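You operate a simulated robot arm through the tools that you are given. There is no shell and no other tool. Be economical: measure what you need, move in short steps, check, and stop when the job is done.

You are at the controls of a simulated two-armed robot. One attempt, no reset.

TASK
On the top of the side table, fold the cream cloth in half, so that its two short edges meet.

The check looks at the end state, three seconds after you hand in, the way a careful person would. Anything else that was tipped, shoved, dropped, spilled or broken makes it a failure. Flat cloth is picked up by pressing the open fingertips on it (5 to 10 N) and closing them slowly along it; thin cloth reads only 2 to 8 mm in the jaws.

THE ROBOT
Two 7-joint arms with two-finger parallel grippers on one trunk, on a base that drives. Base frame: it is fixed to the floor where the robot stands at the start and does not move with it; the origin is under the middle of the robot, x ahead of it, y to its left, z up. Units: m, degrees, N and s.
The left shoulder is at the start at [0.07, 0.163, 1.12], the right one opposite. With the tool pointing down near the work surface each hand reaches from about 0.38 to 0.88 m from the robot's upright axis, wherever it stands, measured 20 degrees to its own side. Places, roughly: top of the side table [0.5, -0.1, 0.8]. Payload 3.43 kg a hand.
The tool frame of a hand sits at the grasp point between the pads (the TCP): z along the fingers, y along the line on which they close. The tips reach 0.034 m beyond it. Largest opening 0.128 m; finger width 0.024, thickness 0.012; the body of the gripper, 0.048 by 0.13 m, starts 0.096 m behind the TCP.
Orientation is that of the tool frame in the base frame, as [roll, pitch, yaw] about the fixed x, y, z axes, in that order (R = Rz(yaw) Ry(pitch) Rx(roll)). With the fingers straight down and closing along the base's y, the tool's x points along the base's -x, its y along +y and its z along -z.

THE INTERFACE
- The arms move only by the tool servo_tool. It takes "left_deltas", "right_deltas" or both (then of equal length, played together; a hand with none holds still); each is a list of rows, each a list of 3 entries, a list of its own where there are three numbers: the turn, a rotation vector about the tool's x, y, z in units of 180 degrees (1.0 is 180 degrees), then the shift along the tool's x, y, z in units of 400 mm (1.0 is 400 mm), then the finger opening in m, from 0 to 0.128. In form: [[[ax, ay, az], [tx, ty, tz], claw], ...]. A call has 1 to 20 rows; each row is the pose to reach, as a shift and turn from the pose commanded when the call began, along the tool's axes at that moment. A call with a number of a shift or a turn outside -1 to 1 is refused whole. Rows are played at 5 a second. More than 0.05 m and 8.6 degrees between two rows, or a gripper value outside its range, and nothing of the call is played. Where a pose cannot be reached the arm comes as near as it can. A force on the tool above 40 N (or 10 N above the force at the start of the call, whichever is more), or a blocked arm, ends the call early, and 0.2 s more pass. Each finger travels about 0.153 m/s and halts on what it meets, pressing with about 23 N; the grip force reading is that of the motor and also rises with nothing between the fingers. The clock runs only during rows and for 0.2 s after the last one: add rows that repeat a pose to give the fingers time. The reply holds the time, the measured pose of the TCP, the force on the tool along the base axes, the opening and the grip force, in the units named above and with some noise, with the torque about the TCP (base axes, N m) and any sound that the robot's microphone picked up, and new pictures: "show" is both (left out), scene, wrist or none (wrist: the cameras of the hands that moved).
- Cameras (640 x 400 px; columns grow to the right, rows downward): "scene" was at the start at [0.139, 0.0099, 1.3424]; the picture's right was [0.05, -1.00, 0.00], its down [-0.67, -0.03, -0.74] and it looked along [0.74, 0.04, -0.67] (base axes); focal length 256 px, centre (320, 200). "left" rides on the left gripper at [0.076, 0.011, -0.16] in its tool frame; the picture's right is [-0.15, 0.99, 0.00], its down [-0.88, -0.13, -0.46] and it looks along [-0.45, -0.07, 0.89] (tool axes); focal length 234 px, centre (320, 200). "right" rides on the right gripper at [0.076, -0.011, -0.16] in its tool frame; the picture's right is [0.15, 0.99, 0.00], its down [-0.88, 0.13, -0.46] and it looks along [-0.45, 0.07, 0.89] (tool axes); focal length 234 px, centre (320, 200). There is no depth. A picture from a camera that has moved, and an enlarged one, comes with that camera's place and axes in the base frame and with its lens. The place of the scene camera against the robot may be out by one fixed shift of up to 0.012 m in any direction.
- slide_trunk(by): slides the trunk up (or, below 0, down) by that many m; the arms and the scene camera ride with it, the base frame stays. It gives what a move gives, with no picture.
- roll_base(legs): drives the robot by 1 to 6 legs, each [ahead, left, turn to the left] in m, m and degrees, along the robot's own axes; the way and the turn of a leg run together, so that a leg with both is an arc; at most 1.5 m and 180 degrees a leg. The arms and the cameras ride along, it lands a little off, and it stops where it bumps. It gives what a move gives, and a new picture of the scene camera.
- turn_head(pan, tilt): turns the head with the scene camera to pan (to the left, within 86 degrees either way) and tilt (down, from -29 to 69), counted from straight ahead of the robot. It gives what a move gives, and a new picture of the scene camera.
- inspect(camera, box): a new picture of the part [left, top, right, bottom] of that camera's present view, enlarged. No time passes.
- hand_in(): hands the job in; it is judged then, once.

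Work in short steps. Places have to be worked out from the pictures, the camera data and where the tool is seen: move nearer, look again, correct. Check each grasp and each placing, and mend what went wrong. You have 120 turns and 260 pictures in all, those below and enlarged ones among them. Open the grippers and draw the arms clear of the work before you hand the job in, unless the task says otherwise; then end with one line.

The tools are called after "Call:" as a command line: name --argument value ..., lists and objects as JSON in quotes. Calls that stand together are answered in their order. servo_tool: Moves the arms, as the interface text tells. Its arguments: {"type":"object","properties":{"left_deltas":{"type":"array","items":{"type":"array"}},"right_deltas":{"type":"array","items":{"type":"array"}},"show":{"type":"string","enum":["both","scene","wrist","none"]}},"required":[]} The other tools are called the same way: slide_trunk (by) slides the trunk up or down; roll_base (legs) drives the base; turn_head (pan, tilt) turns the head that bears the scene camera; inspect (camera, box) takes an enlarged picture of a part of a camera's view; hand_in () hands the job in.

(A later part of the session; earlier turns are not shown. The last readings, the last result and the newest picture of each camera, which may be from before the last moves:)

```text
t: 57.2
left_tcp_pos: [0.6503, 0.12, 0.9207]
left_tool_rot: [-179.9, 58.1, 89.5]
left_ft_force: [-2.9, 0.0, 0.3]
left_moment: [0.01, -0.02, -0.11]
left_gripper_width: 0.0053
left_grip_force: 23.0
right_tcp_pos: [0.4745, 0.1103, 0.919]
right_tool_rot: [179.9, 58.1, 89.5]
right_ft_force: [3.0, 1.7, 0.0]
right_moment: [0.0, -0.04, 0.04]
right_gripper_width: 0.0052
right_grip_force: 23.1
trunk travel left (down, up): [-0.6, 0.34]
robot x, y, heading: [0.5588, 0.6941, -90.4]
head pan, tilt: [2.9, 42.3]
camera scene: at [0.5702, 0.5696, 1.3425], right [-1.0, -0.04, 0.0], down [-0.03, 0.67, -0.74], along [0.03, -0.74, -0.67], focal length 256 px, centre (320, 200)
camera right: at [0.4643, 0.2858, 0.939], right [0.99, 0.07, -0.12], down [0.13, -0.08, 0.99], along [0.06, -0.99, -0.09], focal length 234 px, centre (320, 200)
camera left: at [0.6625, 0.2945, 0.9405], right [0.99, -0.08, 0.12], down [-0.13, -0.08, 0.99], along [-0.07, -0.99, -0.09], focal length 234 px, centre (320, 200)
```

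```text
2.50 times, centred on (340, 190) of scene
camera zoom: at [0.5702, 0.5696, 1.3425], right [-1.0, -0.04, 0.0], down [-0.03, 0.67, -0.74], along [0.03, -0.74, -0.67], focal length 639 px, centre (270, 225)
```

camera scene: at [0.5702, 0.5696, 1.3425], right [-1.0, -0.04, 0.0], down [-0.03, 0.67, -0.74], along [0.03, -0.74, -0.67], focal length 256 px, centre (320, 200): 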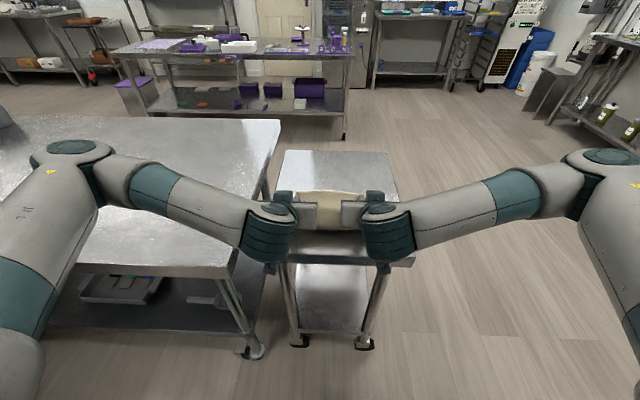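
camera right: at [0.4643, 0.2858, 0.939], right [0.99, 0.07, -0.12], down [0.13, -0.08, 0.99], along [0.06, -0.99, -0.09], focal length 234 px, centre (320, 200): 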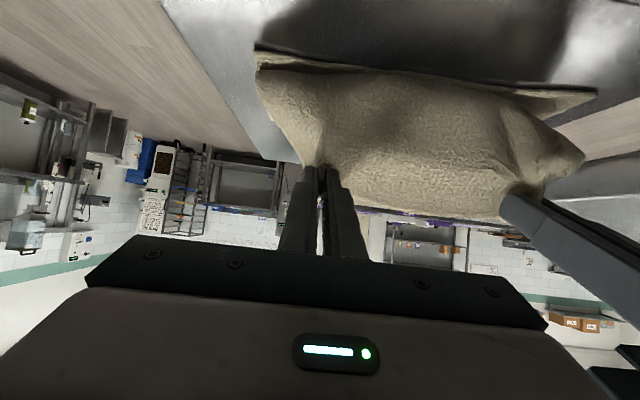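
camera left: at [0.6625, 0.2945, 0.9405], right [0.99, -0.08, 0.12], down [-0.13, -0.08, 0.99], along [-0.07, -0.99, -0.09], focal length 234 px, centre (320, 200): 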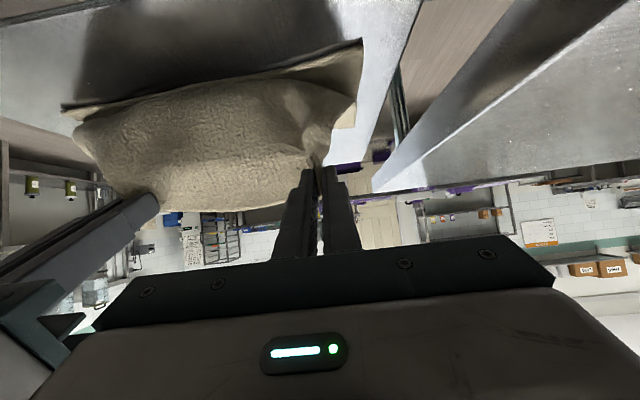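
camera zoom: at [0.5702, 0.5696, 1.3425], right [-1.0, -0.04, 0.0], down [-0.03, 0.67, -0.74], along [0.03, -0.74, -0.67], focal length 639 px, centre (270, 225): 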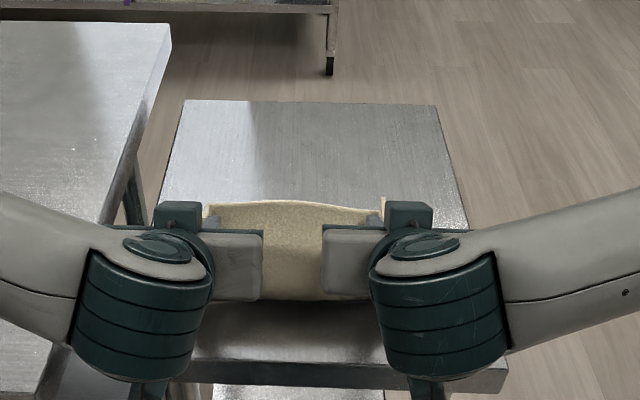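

The sheet hangs straight down under the fingers, and lowering here would curl it again. I'll carry the edge forward past the near edge so it lies over properly flipped, and regrip it from that relaxed state afterwards.

Call:
roll_base --legs '[[-0.075, 0, 0]]'

Call:
inspect --camera "right" --box '[0, 0, 640, 400]'

```text
t: 58.2
left_tcp_pos: [0.6496, 0.1948, 0.9213]
left_tool_rot: [180.0, 58.2, 89.5]
left_ft_force: [-2.2, 1.1, 0.0]
left_moment: [0.02, 0.0, -0.1]
left_gripper_width: 0.0054
left_grip_force: 22.8
right_tcp_pos: [0.4748, 0.1853, 0.9197]
right_tool_rot: [-179.9, 58.0, 89.6]
right_ft_force: [1.5, 0.0, -0.5]
right_moment: [-0.05, -0.03, 0.06]
right_gripper_width: 0.0055
right_grip_force: 22.8
trunk travel left (down, up): [-0.6, 0.34]
robot x, y, heading: [0.5578, 0.7722, -90.3]
head pan, tilt: [2.9, 42.3]
camera scene: at [0.5709, 0.6452, 1.3426], right [-1.0, -0.04, 0.0], down [-0.03, 0.67, -0.74], along [0.03, -0.74, -0.67], focal length 256 px, centre (320, 200)
```

scene: 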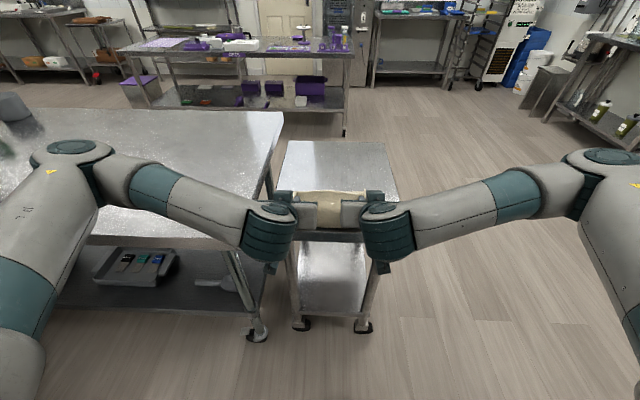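

```text
1.00 times, centred on (320, 200) of right (not enlarged: the box is as wide or as high as the picture)
camera zoom: at [0.4653, 0.3607, 0.9398], right [0.99, 0.07, -0.12], down [0.13, -0.08, 0.99], along [0.06, -0.99, -0.09], focal length 234 px, centre (320, 200)
```

zoom: 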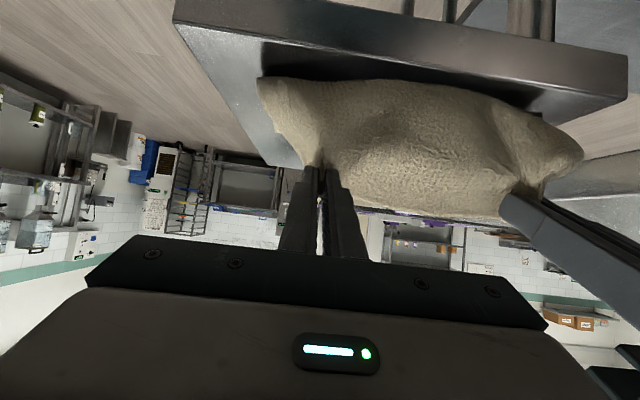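

The pinched pleats act as stiff ribs that push the sheet forward, so this grip won't fold well. I'll lay the cloth flat again and regrip with the jaws turned 90°, so it can hinge freely. First I drive ahead and bring the edge back.

Call:
roll_base --legs '[[0.195, 0, 0]]'

```text
t: 59.8
left_tcp_pos: [0.6484, 0.0007, 0.921]
left_tool_rot: [-179.9, 58.0, 89.6]
left_ft_force: [-1.4, 0.1, -0.3]
left_moment: [0.04, 0.0, -0.07]
left_gripper_width: 0.0054
left_grip_force: 22.8
right_tcp_pos: [0.4742, -0.0087, 0.9189]
right_tool_rot: [-180.0, 57.9, 89.6]
right_ft_force: [1.9, -0.5, 0.1]
right_moment: [0.03, -0.02, 0.1]
right_gripper_width: 0.0053
right_grip_force: 23.1
trunk travel left (down, up): [-0.6, 0.34]
robot x, y, heading: [0.5595, 0.5772, -90.2]
head pan, tilt: [2.9, 42.3]
camera scene: at [0.5695, 0.4501, 1.3424], right [-1.0, -0.04, 0.0], down [-0.03, 0.67, -0.74], along [0.03, -0.74, -0.67], focal length 256 px, centre (320, 200)
```

scene: 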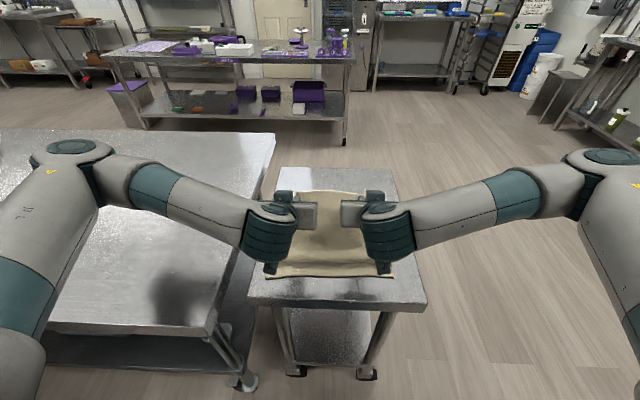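

I'll swing the edge back over to the far side while bringing the hands upright, laying the cloth flat.

Call:
servo_tool --left_deltas '[[[0, 0.043, 0], [-0.08, 0, 0.019], 0], [[0, 0.086, 0], [-0.16, 0, 0.038], 0], [[0, 0.128, 0], [-0.239, 0, 0.057], 0], [[0, 0.174, 0], [-0.267, 0, 0.118], 0], [[0, 0.22, 0], [-0.296, 0, 0.179], 0], [[0, 0.267, 0], [-0.324, 0, 0.24], 0], [[0, 0.295, 0], [-0.316, 0, 0.319], 0], [[0, 0.322, 0], [-0.3075, 0, 0.3975], 0], [[0, 0.322, 0], [-0.274, 0, 0.462], 0], [[0, 0.322, 0], [-0.241, 0, 0.527], 0], [[0, 0.322, 0], [-0.208, 0, 0.564], 0], [[0, 0.322, 0], [-0.175, 0, 0.601], 0], [[0, 0.322, 0], [-0.175, 0, 0.601], 0]]' --right_deltas '[[[0, 0.043, 0], [-0.08, 0, 0.019], 0], [[0, 0.086, 0], [-0.16, 0, 0.038], 0], [[0, 0.128, 0], [-0.239, 0, 0.057], 0], [[0, 0.174, 0], [-0.267, 0, 0.118], 0], [[0, 0.22, 0], [-0.296, 0, 0.179], 0], [[0, 0.267, 0], [-0.324, 0, 0.24], 0], [[0, 0.295, 0], [-0.316, 0, 0.319], 0], [[0, 0.322, 0], [-0.3075, 0, 0.3975], 0], [[0, 0.322, 0], [-0.274, 0, 0.462], 0], [[0, 0.322, 0], [-0.241, 0, 0.527], 0], [[0, 0.322, 0], [-0.208, 0, 0.564], 0], [[0, 0.322, 0], [-0.175, 0, 0.601], 0], [[0, 0.322, 0], [-0.175, 0, 0.601], 0]]'

Call:
inspect --camera "scene" --box '[230, 130, 450, 310]'

```text
t: 62.6
left_tcp_pos: [0.6468, -0.2407, 0.8536]
left_tool_rot: [-179.9, 0.1, 89.4]
left_ft_force: [-1.7, 0.3, 0.4]
left_moment: [-0.04, 0.1, 0.01]
left_gripper_width: 0.0054
left_grip_force: 23.1
right_tcp_pos: [0.4704, -0.2385, 0.8511]
right_tool_rot: [-180.0, 0.1, 89.6]
right_ft_force: [3.0, 0.6, -0.5]
right_moment: [-0.02, -0.05, -0.04]
right_gripper_width: 0.0049
right_grip_force: 22.2
right hand out of reach, approached as far as the arm can: row 12, 13
trunk travel left (down, up): [-0.6, 0.34]
robot x, y, heading: [0.5615, 0.5803, -90.5]
head pan, tilt: [2.9, 42.3]
camera scene: at [0.5706, 0.4513, 1.3425], right [-1.0, -0.04, 0.0], down [-0.03, 0.67, -0.74], along [0.03, -0.74, -0.67], focal length 256 px, centre (320, 200)
camera right: at [0.4597, -0.1626, 1.0103], right [0.99, 0.14, 0.0], down [0.12, -0.88, 0.46], along [0.06, -0.45, -0.89], focal length 234 px, centre (320, 200)
camera left: at [0.6587, -0.1646, 1.0125], right [0.99, -0.15, 0.0], down [-0.14, -0.88, 0.46], along [-0.07, -0.45, -0.89], focal length 234 px, centre (320, 200)
```

scene: 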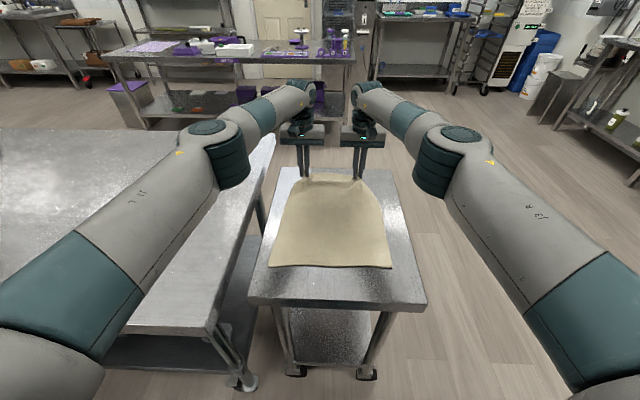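
right: 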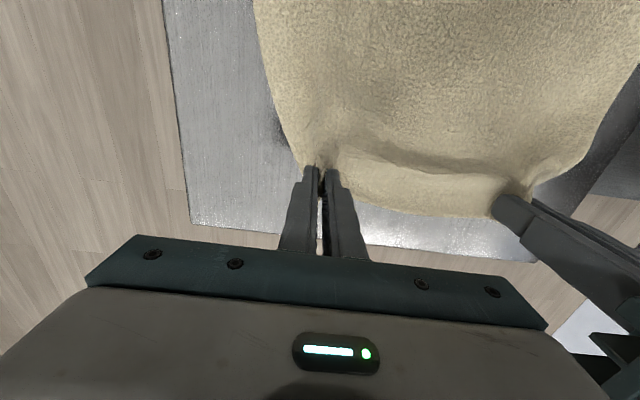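
left: 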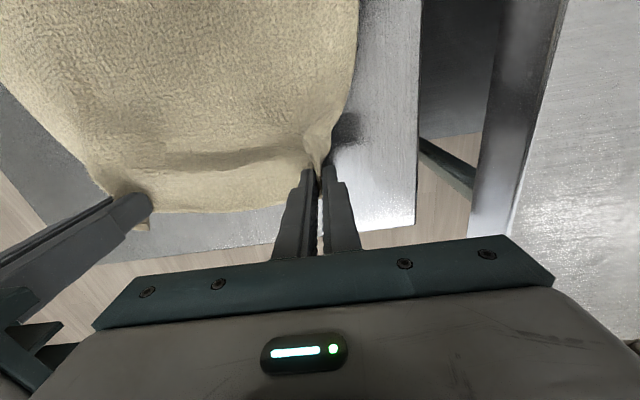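

```text
2.22 times, centred on (340, 220) of scene
camera zoom: at [0.5706, 0.4513, 1.3425], right [-1.0, -0.04, 0.0], down [-0.03, 0.67, -0.74], along [0.03, -0.74, -0.67], focal length 568 px, centre (276, 156)
```

zoom: 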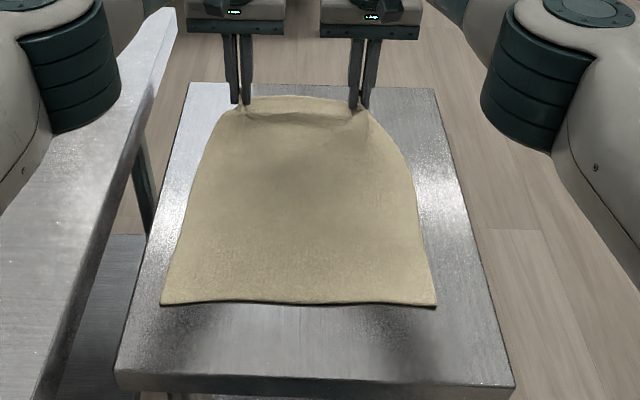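

The cloth is almost flat. I'll lower the last bit, open slowly to spread the pleats, and lift off.

Call:
servo_tool --left_deltas '[[[0, 0, 0], [0, 0, 0.02], 0], [[0, 0, 0], [0, 0, 0.036], 0], [[0, 0, 0], [0, 0, 0.036], 0.012], [[0, 0, 0], [0, 0, 0.036], 0.024], [[0, 0, 0], [0, 0, 0.036], 0.036], [[0, 0, 0], [0, 0, 0.036], 0.05], [[0, 0, 0], [0, 0, 0.0], 0.05], [[0, 0, 0], [0, 0, -0.06], 0.05], [[0, 0, 0], [0, 0, -0.12], 0.05]]' --right_deltas '[[[0, 0, 0], [0, 0, 0.02], 0], [[0, 0, 0], [0, 0, 0.032], 0], [[0, 0, 0], [0, 0, 0.032], 0.012], [[0, 0, 0], [0, 0, 0.032], 0.024], [[0, 0, 0], [0, 0, 0.032], 0.036], [[0, 0, 0], [0, 0, 0.032], 0.05], [[0, 0, 0], [0, 0, 0.0], 0.05], [[0, 0, 0], [0, 0, -0.06], 0.05], [[0, 0, 0], [0, 0, -0.12], 0.05]]'

Call:
inspect --camera "scene" --box '[230, 130, 450, 310]'

```text
t: 64.6
left_tcp_pos: [0.6457, -0.238, 0.9009]
left_tool_rot: [-179.8, 0.1, 89.6]
left_ft_force: [-0.2, -0.8, 0.2]
left_moment: [0.0, 0.02, 0.03]
left_gripper_width: 0.0499
left_grip_force: 0.1
right_tcp_pos: [0.47, -0.2392, 0.8992]
right_tool_rot: [-179.9, 0.0, 89.4]
right_ft_force: [-0.5, 0.5, 0.7]
right_moment: [-0.02, -0.02, -0.02]
right_gripper_width: 0.0502
right_grip_force: 0.1
trunk travel left (down, up): [-0.6, 0.34]
robot x, y, heading: [0.562, 0.5763, -90.5]
head pan, tilt: [2.9, 42.3]
camera scene: at [0.5697, 0.4517, 1.3424], right [-1.0, -0.04, 0.0], down [-0.03, 0.67, -0.74], along [0.03, -0.74, -0.67], focal length 256 px, centre (320, 200)
camera right: at [0.4599, -0.1632, 1.0588], right [0.99, 0.14, 0.0], down [0.12, -0.88, 0.46], along [0.06, -0.45, -0.89], focal length 234 px, centre (320, 200)
camera left: at [0.6587, -0.1631, 1.0609], right [0.99, -0.15, 0.0], down [-0.14, -0.88, 0.46], along [-0.07, -0.45, -0.89], focal length 234 px, centre (320, 200)
```

scene: 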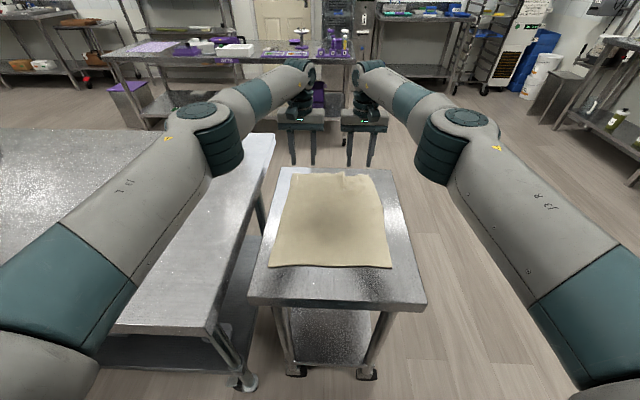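
right: 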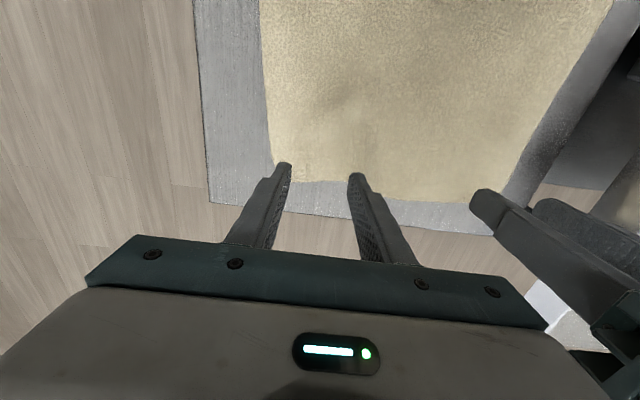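
left: 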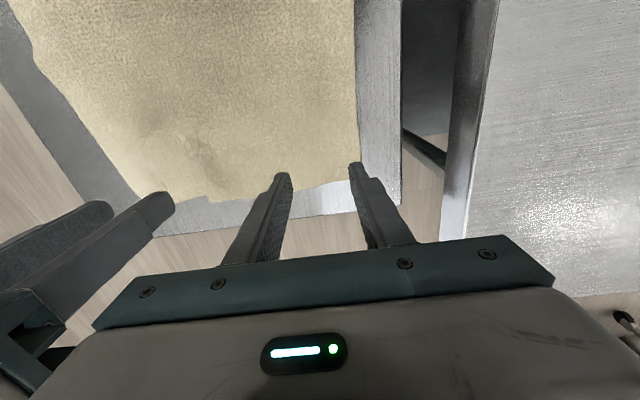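

```text
2.22 times, centred on (340, 220) of scene
camera zoom: at [0.5697, 0.4517, 1.3424], right [-1.0, -0.04, 0.0], down [-0.03, 0.67, -0.74], along [0.03, -0.74, -0.67], focal length 568 px, centre (276, 156)
```

zoom: 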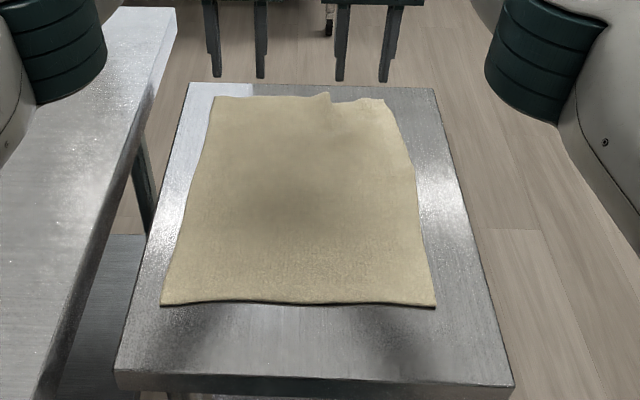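

The cloth is flat again, with the far edge at y≈−0.27. I'll move in 4 cm for reach, then raise the hands and yaw them 90° with the cameras outward, so the jaws close across the edge.

Call:
roll_base --legs '[[0.04, 0, 0]]'

Call:
servo_tool --left_deltas '[[[0, 0, 0.045], [0.01, 0.01, -0.02], 0.05], [[0, 0, 0.09], [0.02, 0.02, -0.04], 0.05], [[0, 0, 0.135], [0.03, 0.03, -0.06], 0.05], [[0, 0, 0.18], [0.04, 0.04, -0.08], 0.05], [[0, 0, 0.225], [0.05, 0.05, -0.1], 0.05], [[0, 0, 0.27], [0.06, 0.05, -0.1], 0.05], [[0, 0, 0.315], [0.07, 0.05, -0.1], 0.05], [[0, 0, 0.36], [0.08, 0.05, -0.1], 0.05], [[0, 0, 0.405], [0.09, 0.05, -0.1], 0.05], [[0, 0, 0.45], [0.1, 0.05, -0.1], 0.05], [[0, 0, 0.49], [0.1, 0.05, -0.1], 0.05], [[0, 0, 0.5], [0.1, 0.05, -0.1], 0.05]]' --right_deltas '[[[0, 0, -0.045], [0.01, -0.01, -0.02], 0.05], [[0, 0, -0.09], [0.02, -0.02, -0.04], 0.05], [[0, 0, -0.135], [0.03, -0.03, -0.06], 0.05], [[0, 0, -0.18], [0.04, -0.04, -0.08], 0.05], [[0, 0, -0.225], [0.05, -0.05, -0.1], 0.05], [[0, 0, -0.27], [0.06, -0.05, -0.1], 0.05], [[0, 0, -0.315], [0.07, -0.05, -0.1], 0.05], [[0, 0, -0.36], [0.08, -0.05, -0.1], 0.05], [[0, 0, -0.405], [0.09, -0.05, -0.1], 0.05], [[0, 0, -0.45], [0.1, -0.05, -0.1], 0.05], [[0, 0, -0.49], [0.1, -0.05, -0.1], 0.05], [[0, 0, -0.5], [0.1, -0.05, -0.1], 0.05]]'

```text
t: 65.5
left_tcp_pos: [0.646, -0.2779, 0.902]
left_tool_rot: [180.0, 0.2, 89.5]
left_ft_force: [0.2, -0.2, 0.1]
left_moment: [0.01, -0.04, -0.01]
left_gripper_width: 0.0501
left_grip_force: 0.1
right_tcp_pos: [0.4703, -0.2782, 0.9002]
right_tool_rot: [-180.0, 0.2, 89.6]
right_ft_force: [-0.4, -0.1, 0.0]
right_moment: [0.0, 0.02, -0.05]
right_gripper_width: 0.05
right_grip_force: 0.2
trunk travel left (down, up): [-0.6, 0.34]
robot x, y, heading: [0.5607, 0.5407, -90.5]
head pan, tilt: [2.9, 42.3]
camera scene: at [0.5692, 0.4121, 1.3427], right [-1.0, -0.04, 0.0], down [-0.03, 0.67, -0.74], along [0.03, -0.74, -0.67], focal length 256 px, centre (320, 200)
```

scene: 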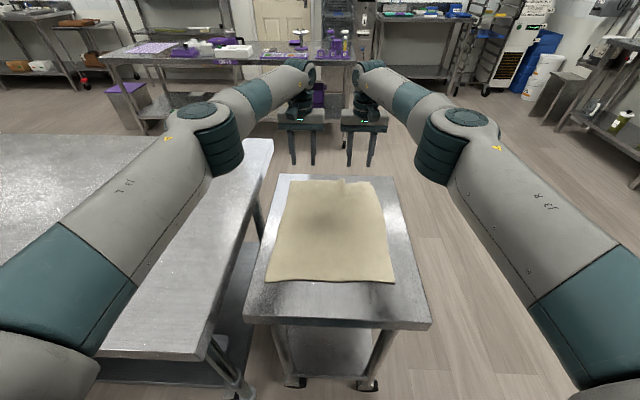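

```text
t: 68.0
left_tcp_pos: [0.6048, 0.0177, 0.975]
left_tool_rot: [179.0, 2.7, 8.8]
left_ft_force: [0.2, 1.0, -0.5]
left_moment: [-0.04, 0.12, -0.01]
left_gripper_width: 0.05
left_grip_force: 0.0
left hand out of reach, approached as far as the arm can: row 3, 4, 5, 6, 7, 8, 9, 10, 11, 12
right_tcp_pos: [0.4428, -0.0223, 0.9753]
right_tool_rot: [-169.1, -1.5, 164.0]
right_ft_force: [0.6, 0.4, -0.6]
right_moment: [-0.02, 0.11, -0.02]
right_gripper_width: 0.05
right_grip_force: 0.1
right hand out of reach, approached as far as the arm can: row 3, 4, 5, 6, 7, 8, 9, 10, 11, 12
trunk travel left (down, up): [-0.6, 0.34]
robot x, y, heading: [0.5604, 0.5384, -90.5]
head pan, tilt: [2.9, 42.3]
camera scene: at [0.5731, 0.413, 1.3427], right [-1.0, -0.04, 0.0], down [-0.03, 0.67, -0.74], along [0.03, -0.74, -0.67], focal length 256 px, centre (320, 200)
camera right: at [0.3801, 0.0151, 1.136], right [0.12, 0.98, -0.18], down [0.92, -0.04, 0.4], along [0.38, -0.21, -0.9], focal length 234 px, centre (320, 200)
camera left: at [0.6886, 0.021, 1.1308], right [0.01, -1.0, 0.02], down [-0.87, 0.0, 0.49], along [-0.49, -0.03, -0.87], focal length 234 px, centre (320, 200)
```

scene: 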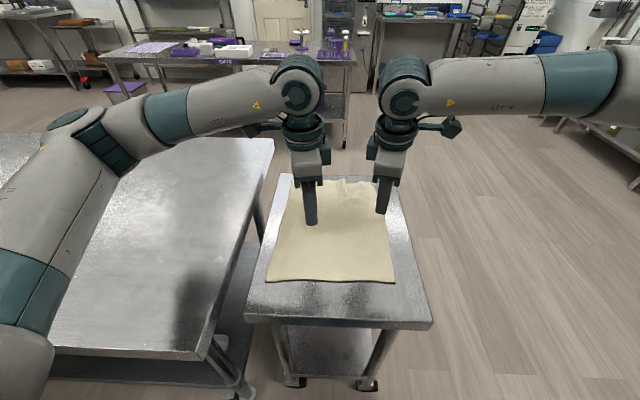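
right: 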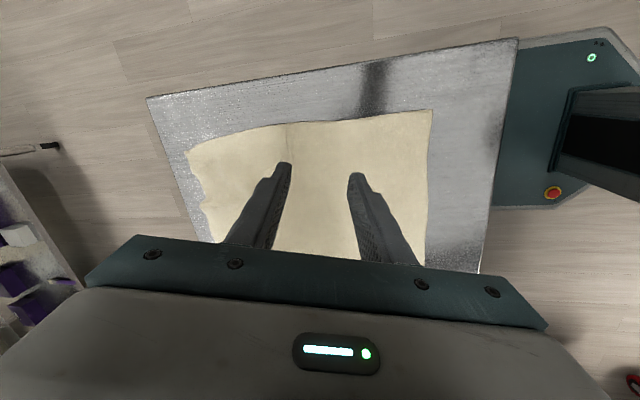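
left: 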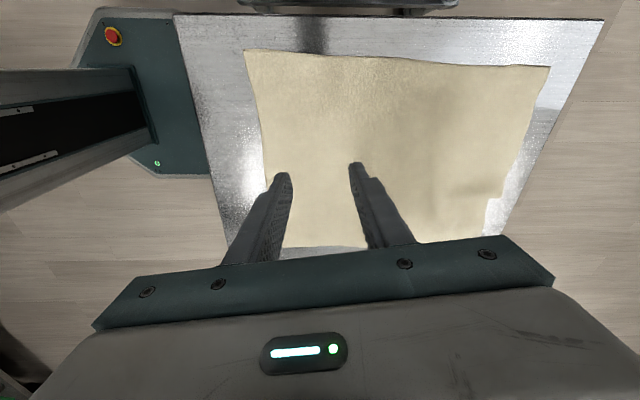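

In this direction the yaw only reaches close in. I'll try the opposite yaw (cameras inward) with the hands spread further apart, to see whether that reaches the far edge.

Call:
servo_tool --left_deltas '[[[0, 0, -0.047], [0.05, 0, -0.02], 0.05], [[0, 0, -0.094], [0.1, 0, -0.03], 0.05], [[0, 0, -0.141], [0.15, 0, -0.03], 0.05], [[0, 0, -0.188], [0.15, 0, -0.03], 0.05], [[0, 0, -0.235], [0.15, 0, -0.03], 0.05], [[0, 0, -0.282], [0.15, 0, -0.03], 0.05], [[0, 0, -0.329], [0.15, 0, -0.03], 0.05], [[0, 0, -0.376], [0.15, 0, -0.03], 0.05], [[0, 0, -0.423], [0.15, 0, -0.03], 0.05], [[0, 0, -0.47], [0.15, 0, -0.03], 0.05], [[0, 0, -0.517], [0.15, 0, -0.03], 0.05], [[0, 0, -0.564], [0.15, 0, -0.03], 0.05], [[0, 0, -0.611], [0.15, 0, -0.03], 0.05], [[0, 0, -0.658], [0.15, 0, -0.03], 0.05], [[0, 0, -0.705], [0.15, 0, -0.03], 0.05], [[0, 0, -0.752], [0.15, 0, -0.03], 0.05], [[0, 0, -0.799], [0.15, 0, -0.03], 0.05], [[0, 0, -0.846], [0.15, 0, -0.03], 0.05], [[0, 0, -0.893], [0.15, 0, -0.03], 0.05], [[0, 0, -0.94], [0.15, 0, -0.03], 0.05]]' --right_deltas '[[[0, 0, 0.047], [0.05, 0, -0.02], 0.05], [[0, 0, 0.094], [0.1, 0, -0.03], 0.05], [[0, 0, 0.141], [0.15, 0, -0.03], 0.05], [[0, 0, 0.188], [0.15, 0, -0.03], 0.05], [[0, 0, 0.235], [0.15, 0, -0.03], 0.05], [[0, 0, 0.282], [0.15, 0, -0.03], 0.05], [[0, 0, 0.329], [0.15, 0, -0.03], 0.05], [[0, 0, 0.376], [0.15, 0, -0.03], 0.05], [[0, 0, 0.423], [0.15, 0, -0.03], 0.05], [[0, 0, 0.47], [0.15, 0, -0.03], 0.05], [[0, 0, 0.517], [0.15, 0, -0.03], 0.05], [[0, 0, 0.564], [0.15, 0, -0.03], 0.05], [[0, 0, 0.611], [0.15, 0, -0.03], 0.05], [[0, 0, 0.658], [0.15, 0, -0.03], 0.05], [[0, 0, 0.705], [0.15, 0, -0.03], 0.05], [[0, 0, 0.752], [0.15, 0, -0.03], 0.05], [[0, 0, 0.799], [0.15, 0, -0.03], 0.05], [[0, 0, 0.846], [0.15, 0, -0.03], 0.05], [[0, 0, 0.893], [0.15, 0, -0.03], 0.05], [[0, 0, 0.94], [0.15, 0, -0.03], 0.05]]'

```text
t: 72.2
left_tcp_pos: [0.6597, 0.0275, 0.9803]
left_tool_rot: [-178.6, -2.3, 178.2]
left_ft_force: [0.0, -0.2, -0.5]
left_moment: [0.02, 0.01, -0.03]
left_gripper_width: 0.05
left_grip_force: 0.0
right_tcp_pos: [0.3805, -0.0004, 0.9844]
right_tool_rot: [169.9, 3.4, -5.5]
right_ft_force: [-0.1, 0.7, -0.4]
right_moment: [-0.03, 0.0, 0.0]
right_gripper_width: 0.0499
right_grip_force: 0.1
trunk travel left (down, up): [-0.6, 0.34]
robot x, y, heading: [0.5595, 0.5384, -90.3]
head pan, tilt: [2.9, 42.3]
camera scene: at [0.5692, 0.4112, 1.3424], right [-1.0, -0.04, 0.0], down [-0.03, 0.67, -0.74], along [0.03, -0.74, -0.67], focal length 256 px, centre (320, 200)
camera right: at [0.4692, 0.0301, 1.1345], right [0.06, -0.98, 0.17], down [-0.85, 0.03, 0.52], along [-0.52, -0.17, -0.84], focal length 234 px, centre (320, 200)
camera left: at [0.5907, 0.044, 1.1415], right [0.18, 0.98, -0.03], down [0.89, -0.15, 0.42], along [0.41, -0.1, -0.91], focal length 234 px, centre (320, 200)
```

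scene: 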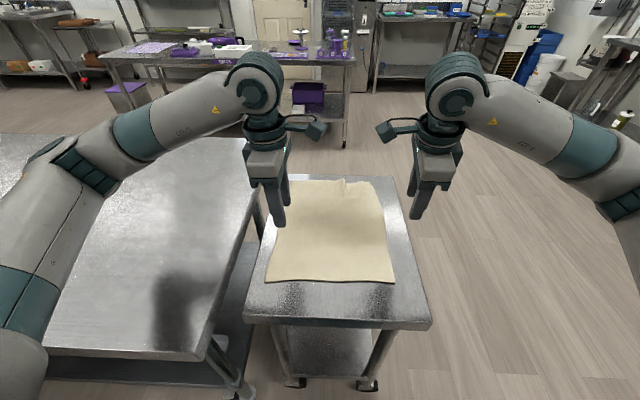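
right: 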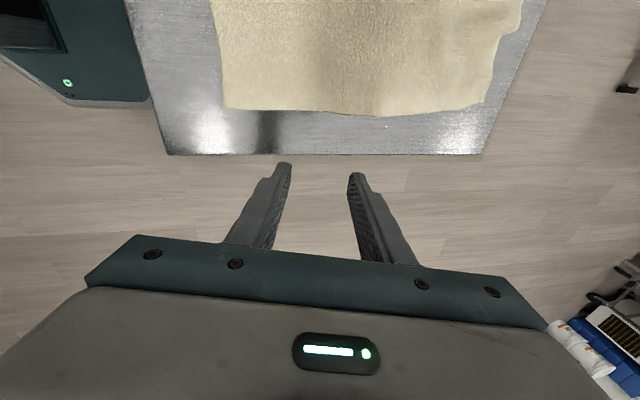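
left: 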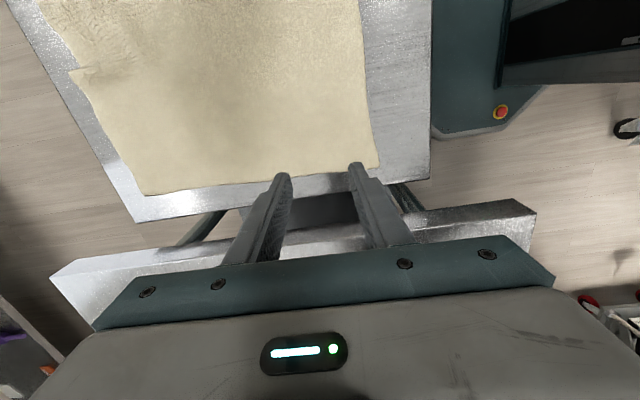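

The inward yaw is reached, and the command follows the actual pose. Now I'll test extending toward the far edge in this orientation.

Call:
servo_tool --left_deltas '[[[0, 0, 0], [0, -0.08, 0], 0.05], [[0, 0, 0], [0, -0.16, 0], 0.05], [[0, 0, 0], [0, -0.24, 0.02], 0.05], [[0, 0, 0], [-0.02, -0.32, 0.04], 0.05], [[0, 0, 0], [-0.04, -0.4, 0.06], 0.05], [[0, 0, 0], [-0.04, -0.48, 0.08], 0.05], [[0, 0, 0], [-0.04, -0.56, 0.1], 0.05], [[0, 0, 0], [-0.04, -0.62, 0.12], 0.05]]' --right_deltas '[[[0.01, 0, 0], [0, 0.07, 0], 0.05], [[0.02, 0, 0], [0.02, 0.14, 0], 0.05], [[0.03, 0, 0], [0.04, 0.21, 0.02], 0.05], [[0.04, 0, 0], [0.06, 0.28, 0.04], 0.05], [[0.055, 0, 0], [0.08, 0.35, 0.06], 0.05], [[0.055, 0, 0], [0.1, 0.42, 0.08], 0.05], [[0.055, 0, 0], [0.1, 0.49, 0.1], 0.05], [[0.055, 0, 0], [0.1, 0.55, 0.12], 0.05]]'

```text
t: 74.0
left_tcp_pos: [0.6647, -0.2235, 0.9366]
left_tool_rot: [-178.6, -2.2, 178.0]
left_ft_force: [-0.3, 0.1, 0.0]
left_moment: [-0.02, 0.0, 0.0]
left_gripper_width: 0.0496
left_grip_force: 0.0
right_tcp_pos: [0.3995, -0.2285, 0.9739]
right_tool_rot: [179.6, 3.4, -5.4]
right_ft_force: [-0.7, -0.5, -0.8]
right_moment: [0.02, 0.0, 0.02]
right_gripper_width: 0.0501
right_grip_force: 0.1
trunk travel left (down, up): [-0.6, 0.34]
robot x, y, heading: [0.5582, 0.5397, -90.5]
head pan, tilt: [2.9, 42.3]
camera scene: at [0.5693, 0.4101, 1.3423], right [-1.0, -0.04, 0.0], down [-0.03, 0.67, -0.74], along [0.03, -0.74, -0.67], focal length 256 px, centre (320, 200)
camera right: at [0.4849, -0.2252, 1.1284], right [0.05, -1.0, 0.0], down [-0.86, -0.05, 0.51], along [-0.51, -0.02, -0.86], focal length 234 px, centre (320, 200)
camera left: at [0.5968, -0.2073, 1.0989], right [0.18, 0.98, -0.03], down [0.89, -0.15, 0.42], along [0.41, -0.1, -0.91], focal length 234 px, centre (320, 200)
```

scene: 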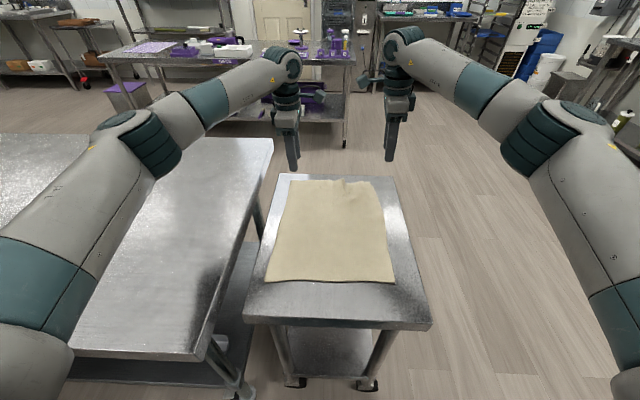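
right: 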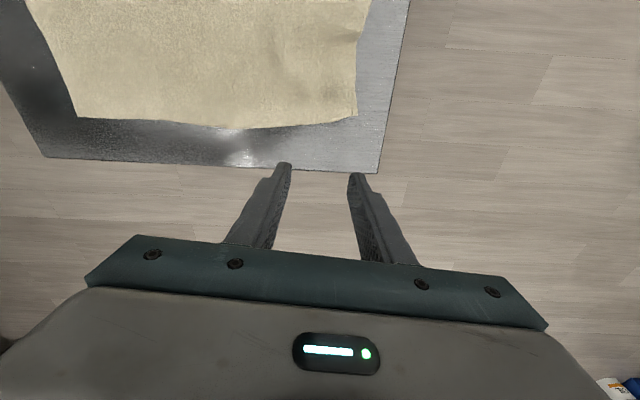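
left: 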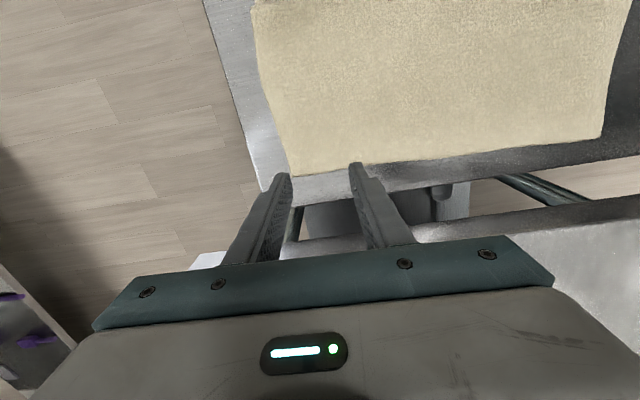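

The far edge is reachable this way. Its corners are at about (0.688, −0.270) and (0.423, −0.275). I'll straighten the hands with the outer fingertip slightly lower, and move so the outer finger falls just beyond the edge and the inner one on the cloth.

Call:
servo_tool --left_deltas '[[[-0.008, -0.003, -0.003], [0, -0.025, 0.04], 0.045], [[-0.015, -0.006, -0.006], [0, -0.05, 0.09], 0.045], [[-0.022, -0.009, -0.009], [0, -0.075, 0.14], 0.045], [[-0.03, -0.012, -0.011], [-0.003, -0.096, 0.19], 0.045], [[-0.03, -0.012, -0.011], [-0.003, -0.096, 0.2165], 0.045], [[-0.03, -0.012, -0.011], [-0.003, -0.096, 0.2165], 0.045]]' --right_deltas '[[[0.006, 0.005, -0.008], [0.025, 0.02, 0.06], 0.045], [[0.012, 0.01, -0.016], [0.05, 0.04, 0.12], 0.045], [[0.018, 0.015, -0.024], [0.08, 0.065, 0.19], 0.045], [[0.022, 0.019, -0.03], [0.119, 0.091, 0.26], 0.045], [[0.022, 0.019, -0.03], [0.119, 0.091, 0.31], 0.045], [[0.022, 0.019, -0.03], [0.119, 0.091, 0.31], 0.045]]'

Call:
inspect --camera "right" --box '[200, 70, 440, 220]'

Call:
inspect --camera "left" --box '[200, 70, 440, 220]'

```text
t: 75.5
left_tcp_pos: [0.663, -0.2619, 0.8527]
left_tool_rot: [175.9, -0.1, 179.8]
left_ft_force: [0.7, 0.4, 0.5]
left_moment: [0.04, 0.01, 0.0]
left_gripper_width: 0.0452
left_grip_force: 0.2
right_tcp_pos: [0.4367, -0.2686, 0.8481]
right_tool_rot: [-176.2, -0.2, -0.1]
right_ft_force: [-0.3, 0.5, -0.4]
right_moment: [-0.02, 0.05, -0.01]
right_gripper_width: 0.0453
right_grip_force: 0.0
trunk travel left (down, up): [-0.6, 0.34]
robot x, y, heading: [0.5585, 0.5382, -90.6]
head pan, tilt: [2.9, 42.3]
camera scene: at [0.5696, 0.4111, 1.3424], right [-1.0, -0.04, 0.0], down [-0.03, 0.67, -0.74], along [0.03, -0.74, -0.67], focal length 256 px, centre (320, 200)
camera right: at [0.5124, -0.2678, 1.0075], right [0.15, -0.99, -0.07], down [-0.88, -0.16, 0.44], along [-0.45, -0.01, -0.89], focal length 234 px, centre (320, 200)
camera left: at [0.5875, -0.2629, 1.0122], right [0.15, 0.99, 0.07], down [0.88, -0.16, 0.44], along [0.45, 0.0, -0.89], focal length 234 px, centre (320, 200)
```

scene: 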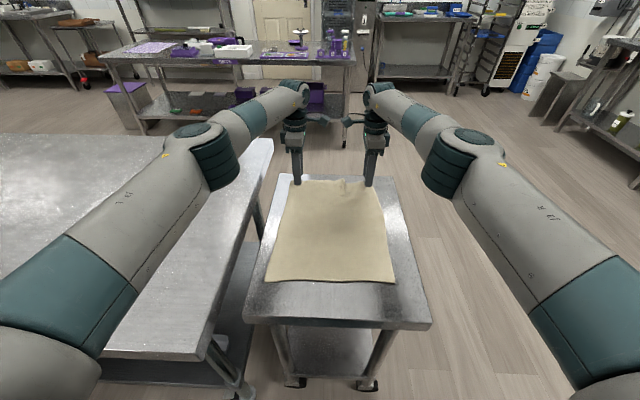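
right: 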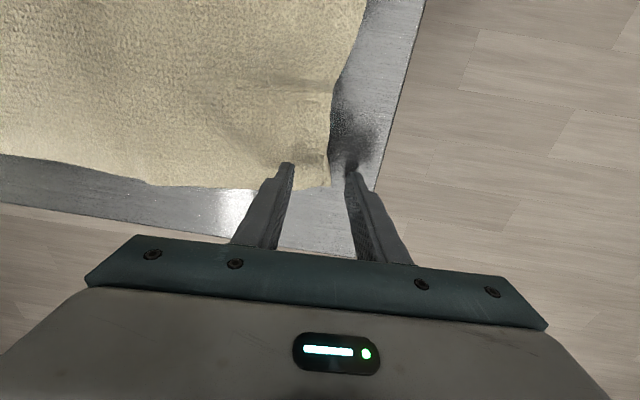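
left: 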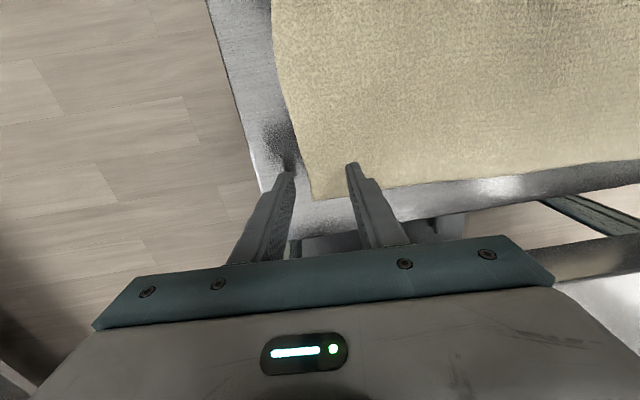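

```text
2.67 times, centred on (320, 145) of right
camera zoom: at [0.5124, -0.2678, 1.0075], right [0.15, -0.99, -0.07], down [-0.88, -0.16, 0.44], along [-0.45, -0.01, -0.89], focal length 624 px, centre (320, 347)
```

zoom: 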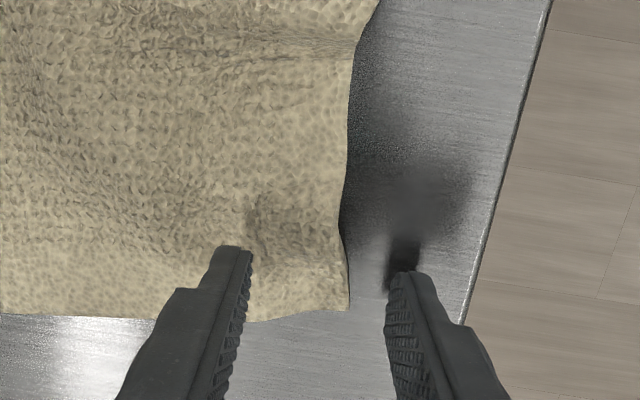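

```text
2.67 times, centred on (320, 145) of left
camera zoom: at [0.5875, -0.2629, 1.0122], right [0.15, 0.99, 0.07], down [0.88, -0.16, 0.44], along [0.45, 0.0, -0.89], focal length 624 px, centre (320, 347)
```

zoom: 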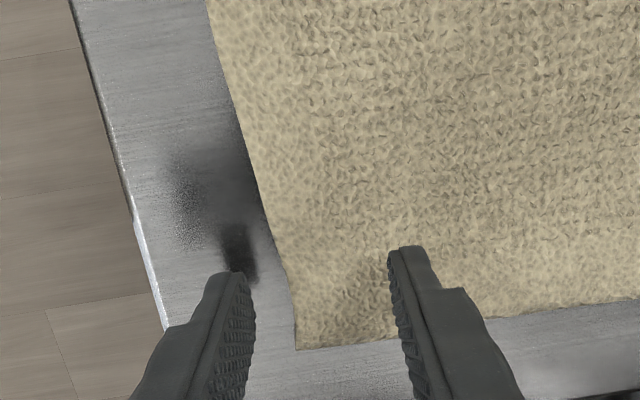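

Both hands straddle the edge well near the corners. I'll shift 6 mm inward and press down lightly.

Call:
servo_tool --left_deltas '[[[0, 0, 0], [0, 0.015, 0.015], 0.045], [[0, 0, 0], [0, 0.015, 0.034], 0.045], [[0, 0, 0], [0, 0.015, 0.044], 0.045], [[0, 0, 0], [0, 0.015, 0.044], 0.045]]' --right_deltas '[[[0, 0, 0], [0, -0.015, 0.01], 0.045], [[0, 0, 0], [0, -0.015, 0.024], 0.045], [[0, 0, 0], [0, -0.015, 0.033], 0.045], [[0, 0, 0], [0, -0.015, 0.033], 0.045]]' --show "none"

```text
t: 76.5
left_tcp_pos: [0.6614, -0.2549, 0.8359]
left_tool_rot: [176.1, -0.1, 180.0]
left_ft_force: [-0.5, -1.6, 3.9]
left_moment: [0.02, -0.04, -0.03]
left_gripper_width: 0.0452
left_grip_force: 0.0
right_tcp_pos: [0.4368, -0.2617, 0.8352]
right_tool_rot: [-176.3, -0.2, -0.2]
right_ft_force: [0.1, -3.9, 12.1]
right_moment: [-0.29, 0.06, 0.01]
right_gripper_width: 0.046
right_grip_force: 1.0
trunk travel left (down, up): [-0.6, 0.34]
robot x, y, heading: [0.561, 0.5357, -90.4]
head pan, tilt: [2.9, 42.3]
```

Left is at 4 N and right at 12 N. I'll press the left a touch more and close both slowly.

Call:
servo_tool --left_deltas '[[[0, 0, 0], [0, 0, 0.003], 0.043], [[0, 0, 0], [0, 0, 0.003], 0.04], [[0, 0, 0], [0, 0, 0.003], 0.037], [[0, 0, 0], [0, 0, 0.003], 0.034], [[0, 0, 0], [0, 0, 0.003], 0.031], [[0, 0, 0], [0, 0, 0.003], 0.028], [[0, 0, 0], [0, 0, 0.003], 0.025], [[0, 0, 0], [0, 0, 0.003], 0.022], [[0, 0, 0], [0, 0, 0.003], 0.019], [[0, 0, 0], [0, 0, 0.003], 0.016], [[0, 0, 0], [0, 0, 0.003], 0.013], [[0, 0, 0], [0, 0, 0.003], 0.01], [[0, 0, 0], [0, 0, 0.003], 0.007], [[0, 0, 0], [0, 0, 0.003], 0.004], [[0, 0, 0], [0, 0, 0.003], 0], [[0, 0, 0], [0, 0, 0.003], 0]]' --right_deltas '[[[0, 0, 0], [0, 0, 0], 0.043], [[0, 0, 0], [0, 0, 0], 0.04], [[0, 0, 0], [0, 0, 0], 0.037], [[0, 0, 0], [0, 0, 0], 0.034], [[0, 0, 0], [0, 0, 0], 0.031], [[0, 0, 0], [0, 0, 0], 0.028], [[0, 0, 0], [0, 0, 0], 0.025], [[0, 0, 0], [0, 0, 0], 0.022], [[0, 0, 0], [0, 0, 0], 0.019], [[0, 0, 0], [0, 0, 0], 0.016], [[0, 0, 0], [0, 0, 0], 0.013], [[0, 0, 0], [0, 0, 0], 0.01], [[0, 0, 0], [0, 0, 0], 0.007], [[0, 0, 0], [0, 0, 0], 0.004], [[0, 0, 0], [0, 0, 0], 0], [[0, 0, 0], [0, 0, 0], 0]]'

Call:
inspect --camera "right" --box '[200, 70, 440, 220]'

Call:
inspect --camera "left" --box '[200, 70, 440, 220]'

```text
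t: 79.8
left_tcp_pos: [0.6615, -0.2533, 0.8365]
left_tool_rot: [176.2, -0.2, 179.8]
left_ft_force: [0.3, 2.3, 17.6]
left_moment: [0.29, -0.08, 0.01]
left_gripper_width: 0.0079
left_grip_force: 22.6
right_tcp_pos: [0.4363, -0.2589, 0.8368]
right_tool_rot: [-176.4, -0.2, 0.0]
right_ft_force: [1.4, -0.8, 9.6]
right_moment: [0.11, 0.01, -0.02]
right_gripper_width: 0.0051
right_grip_force: 23.5
trunk travel left (down, up): [-0.6, 0.34]
robot x, y, heading: [0.5637, 0.5412, -90.6]
head pan, tilt: [2.9, 42.3]
camera scene: at [0.5691, 0.4153, 1.3429], right [-1.0, -0.04, 0.0], down [-0.03, 0.67, -0.74], along [0.03, -0.74, -0.67], focal length 256 px, centre (320, 200)
camera right: at [0.5117, -0.2578, 0.9968], right [0.15, -0.99, -0.06], down [-0.88, -0.16, 0.44], along [-0.45, -0.01, -0.89], focal length 234 px, centre (320, 200)
camera left: at [0.5855, -0.2535, 0.9964], right [0.15, 0.99, 0.07], down [0.88, -0.16, 0.44], along [0.45, -0.01, -0.89], focal length 234 px, centre (320, 200)
```

scene: 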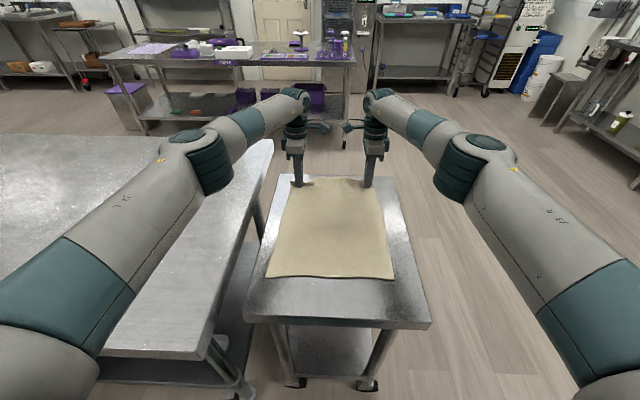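
right: 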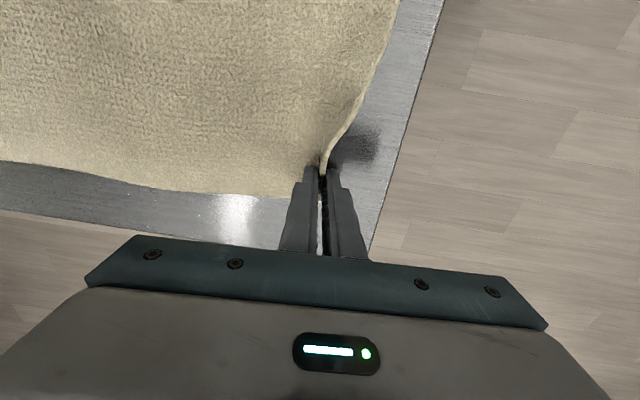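
left: 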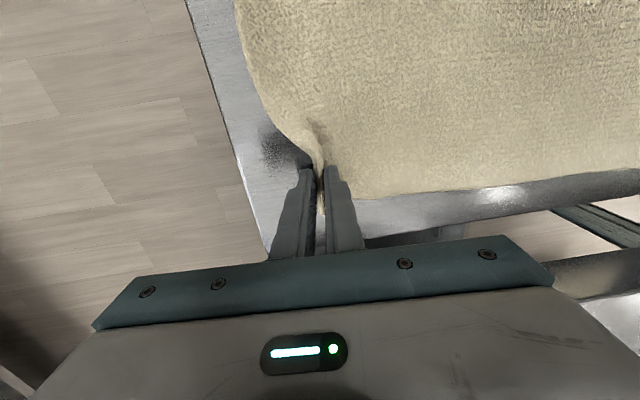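

```text
2.67 times, centred on (320, 145) of right
camera zoom: at [0.5117, -0.2578, 0.9968], right [0.15, -0.99, -0.06], down [-0.88, -0.16, 0.44], along [-0.45, -0.01, -0.89], focal length 624 px, centre (320, 347)
```

zoom: 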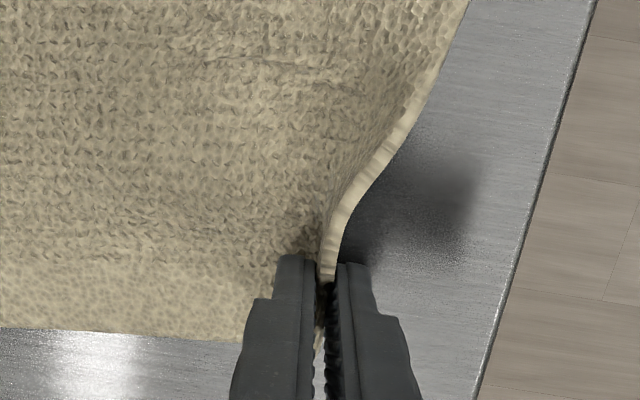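

```text
2.67 times, centred on (320, 145) of left
camera zoom: at [0.5855, -0.2535, 0.9964], right [0.15, 0.99, 0.07], down [0.88, -0.16, 0.44], along [0.45, -0.01, -0.89], focal length 624 px, centre (320, 347)
```

zoom: 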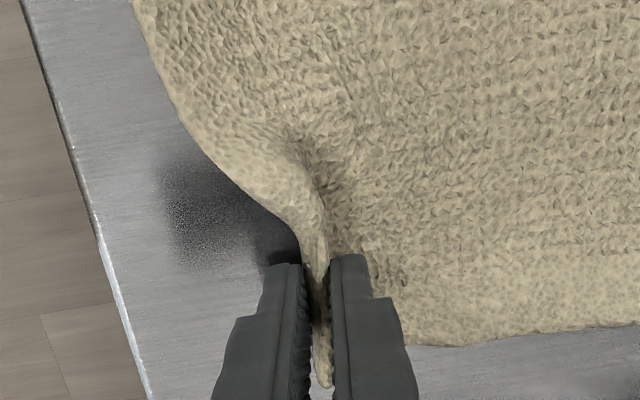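

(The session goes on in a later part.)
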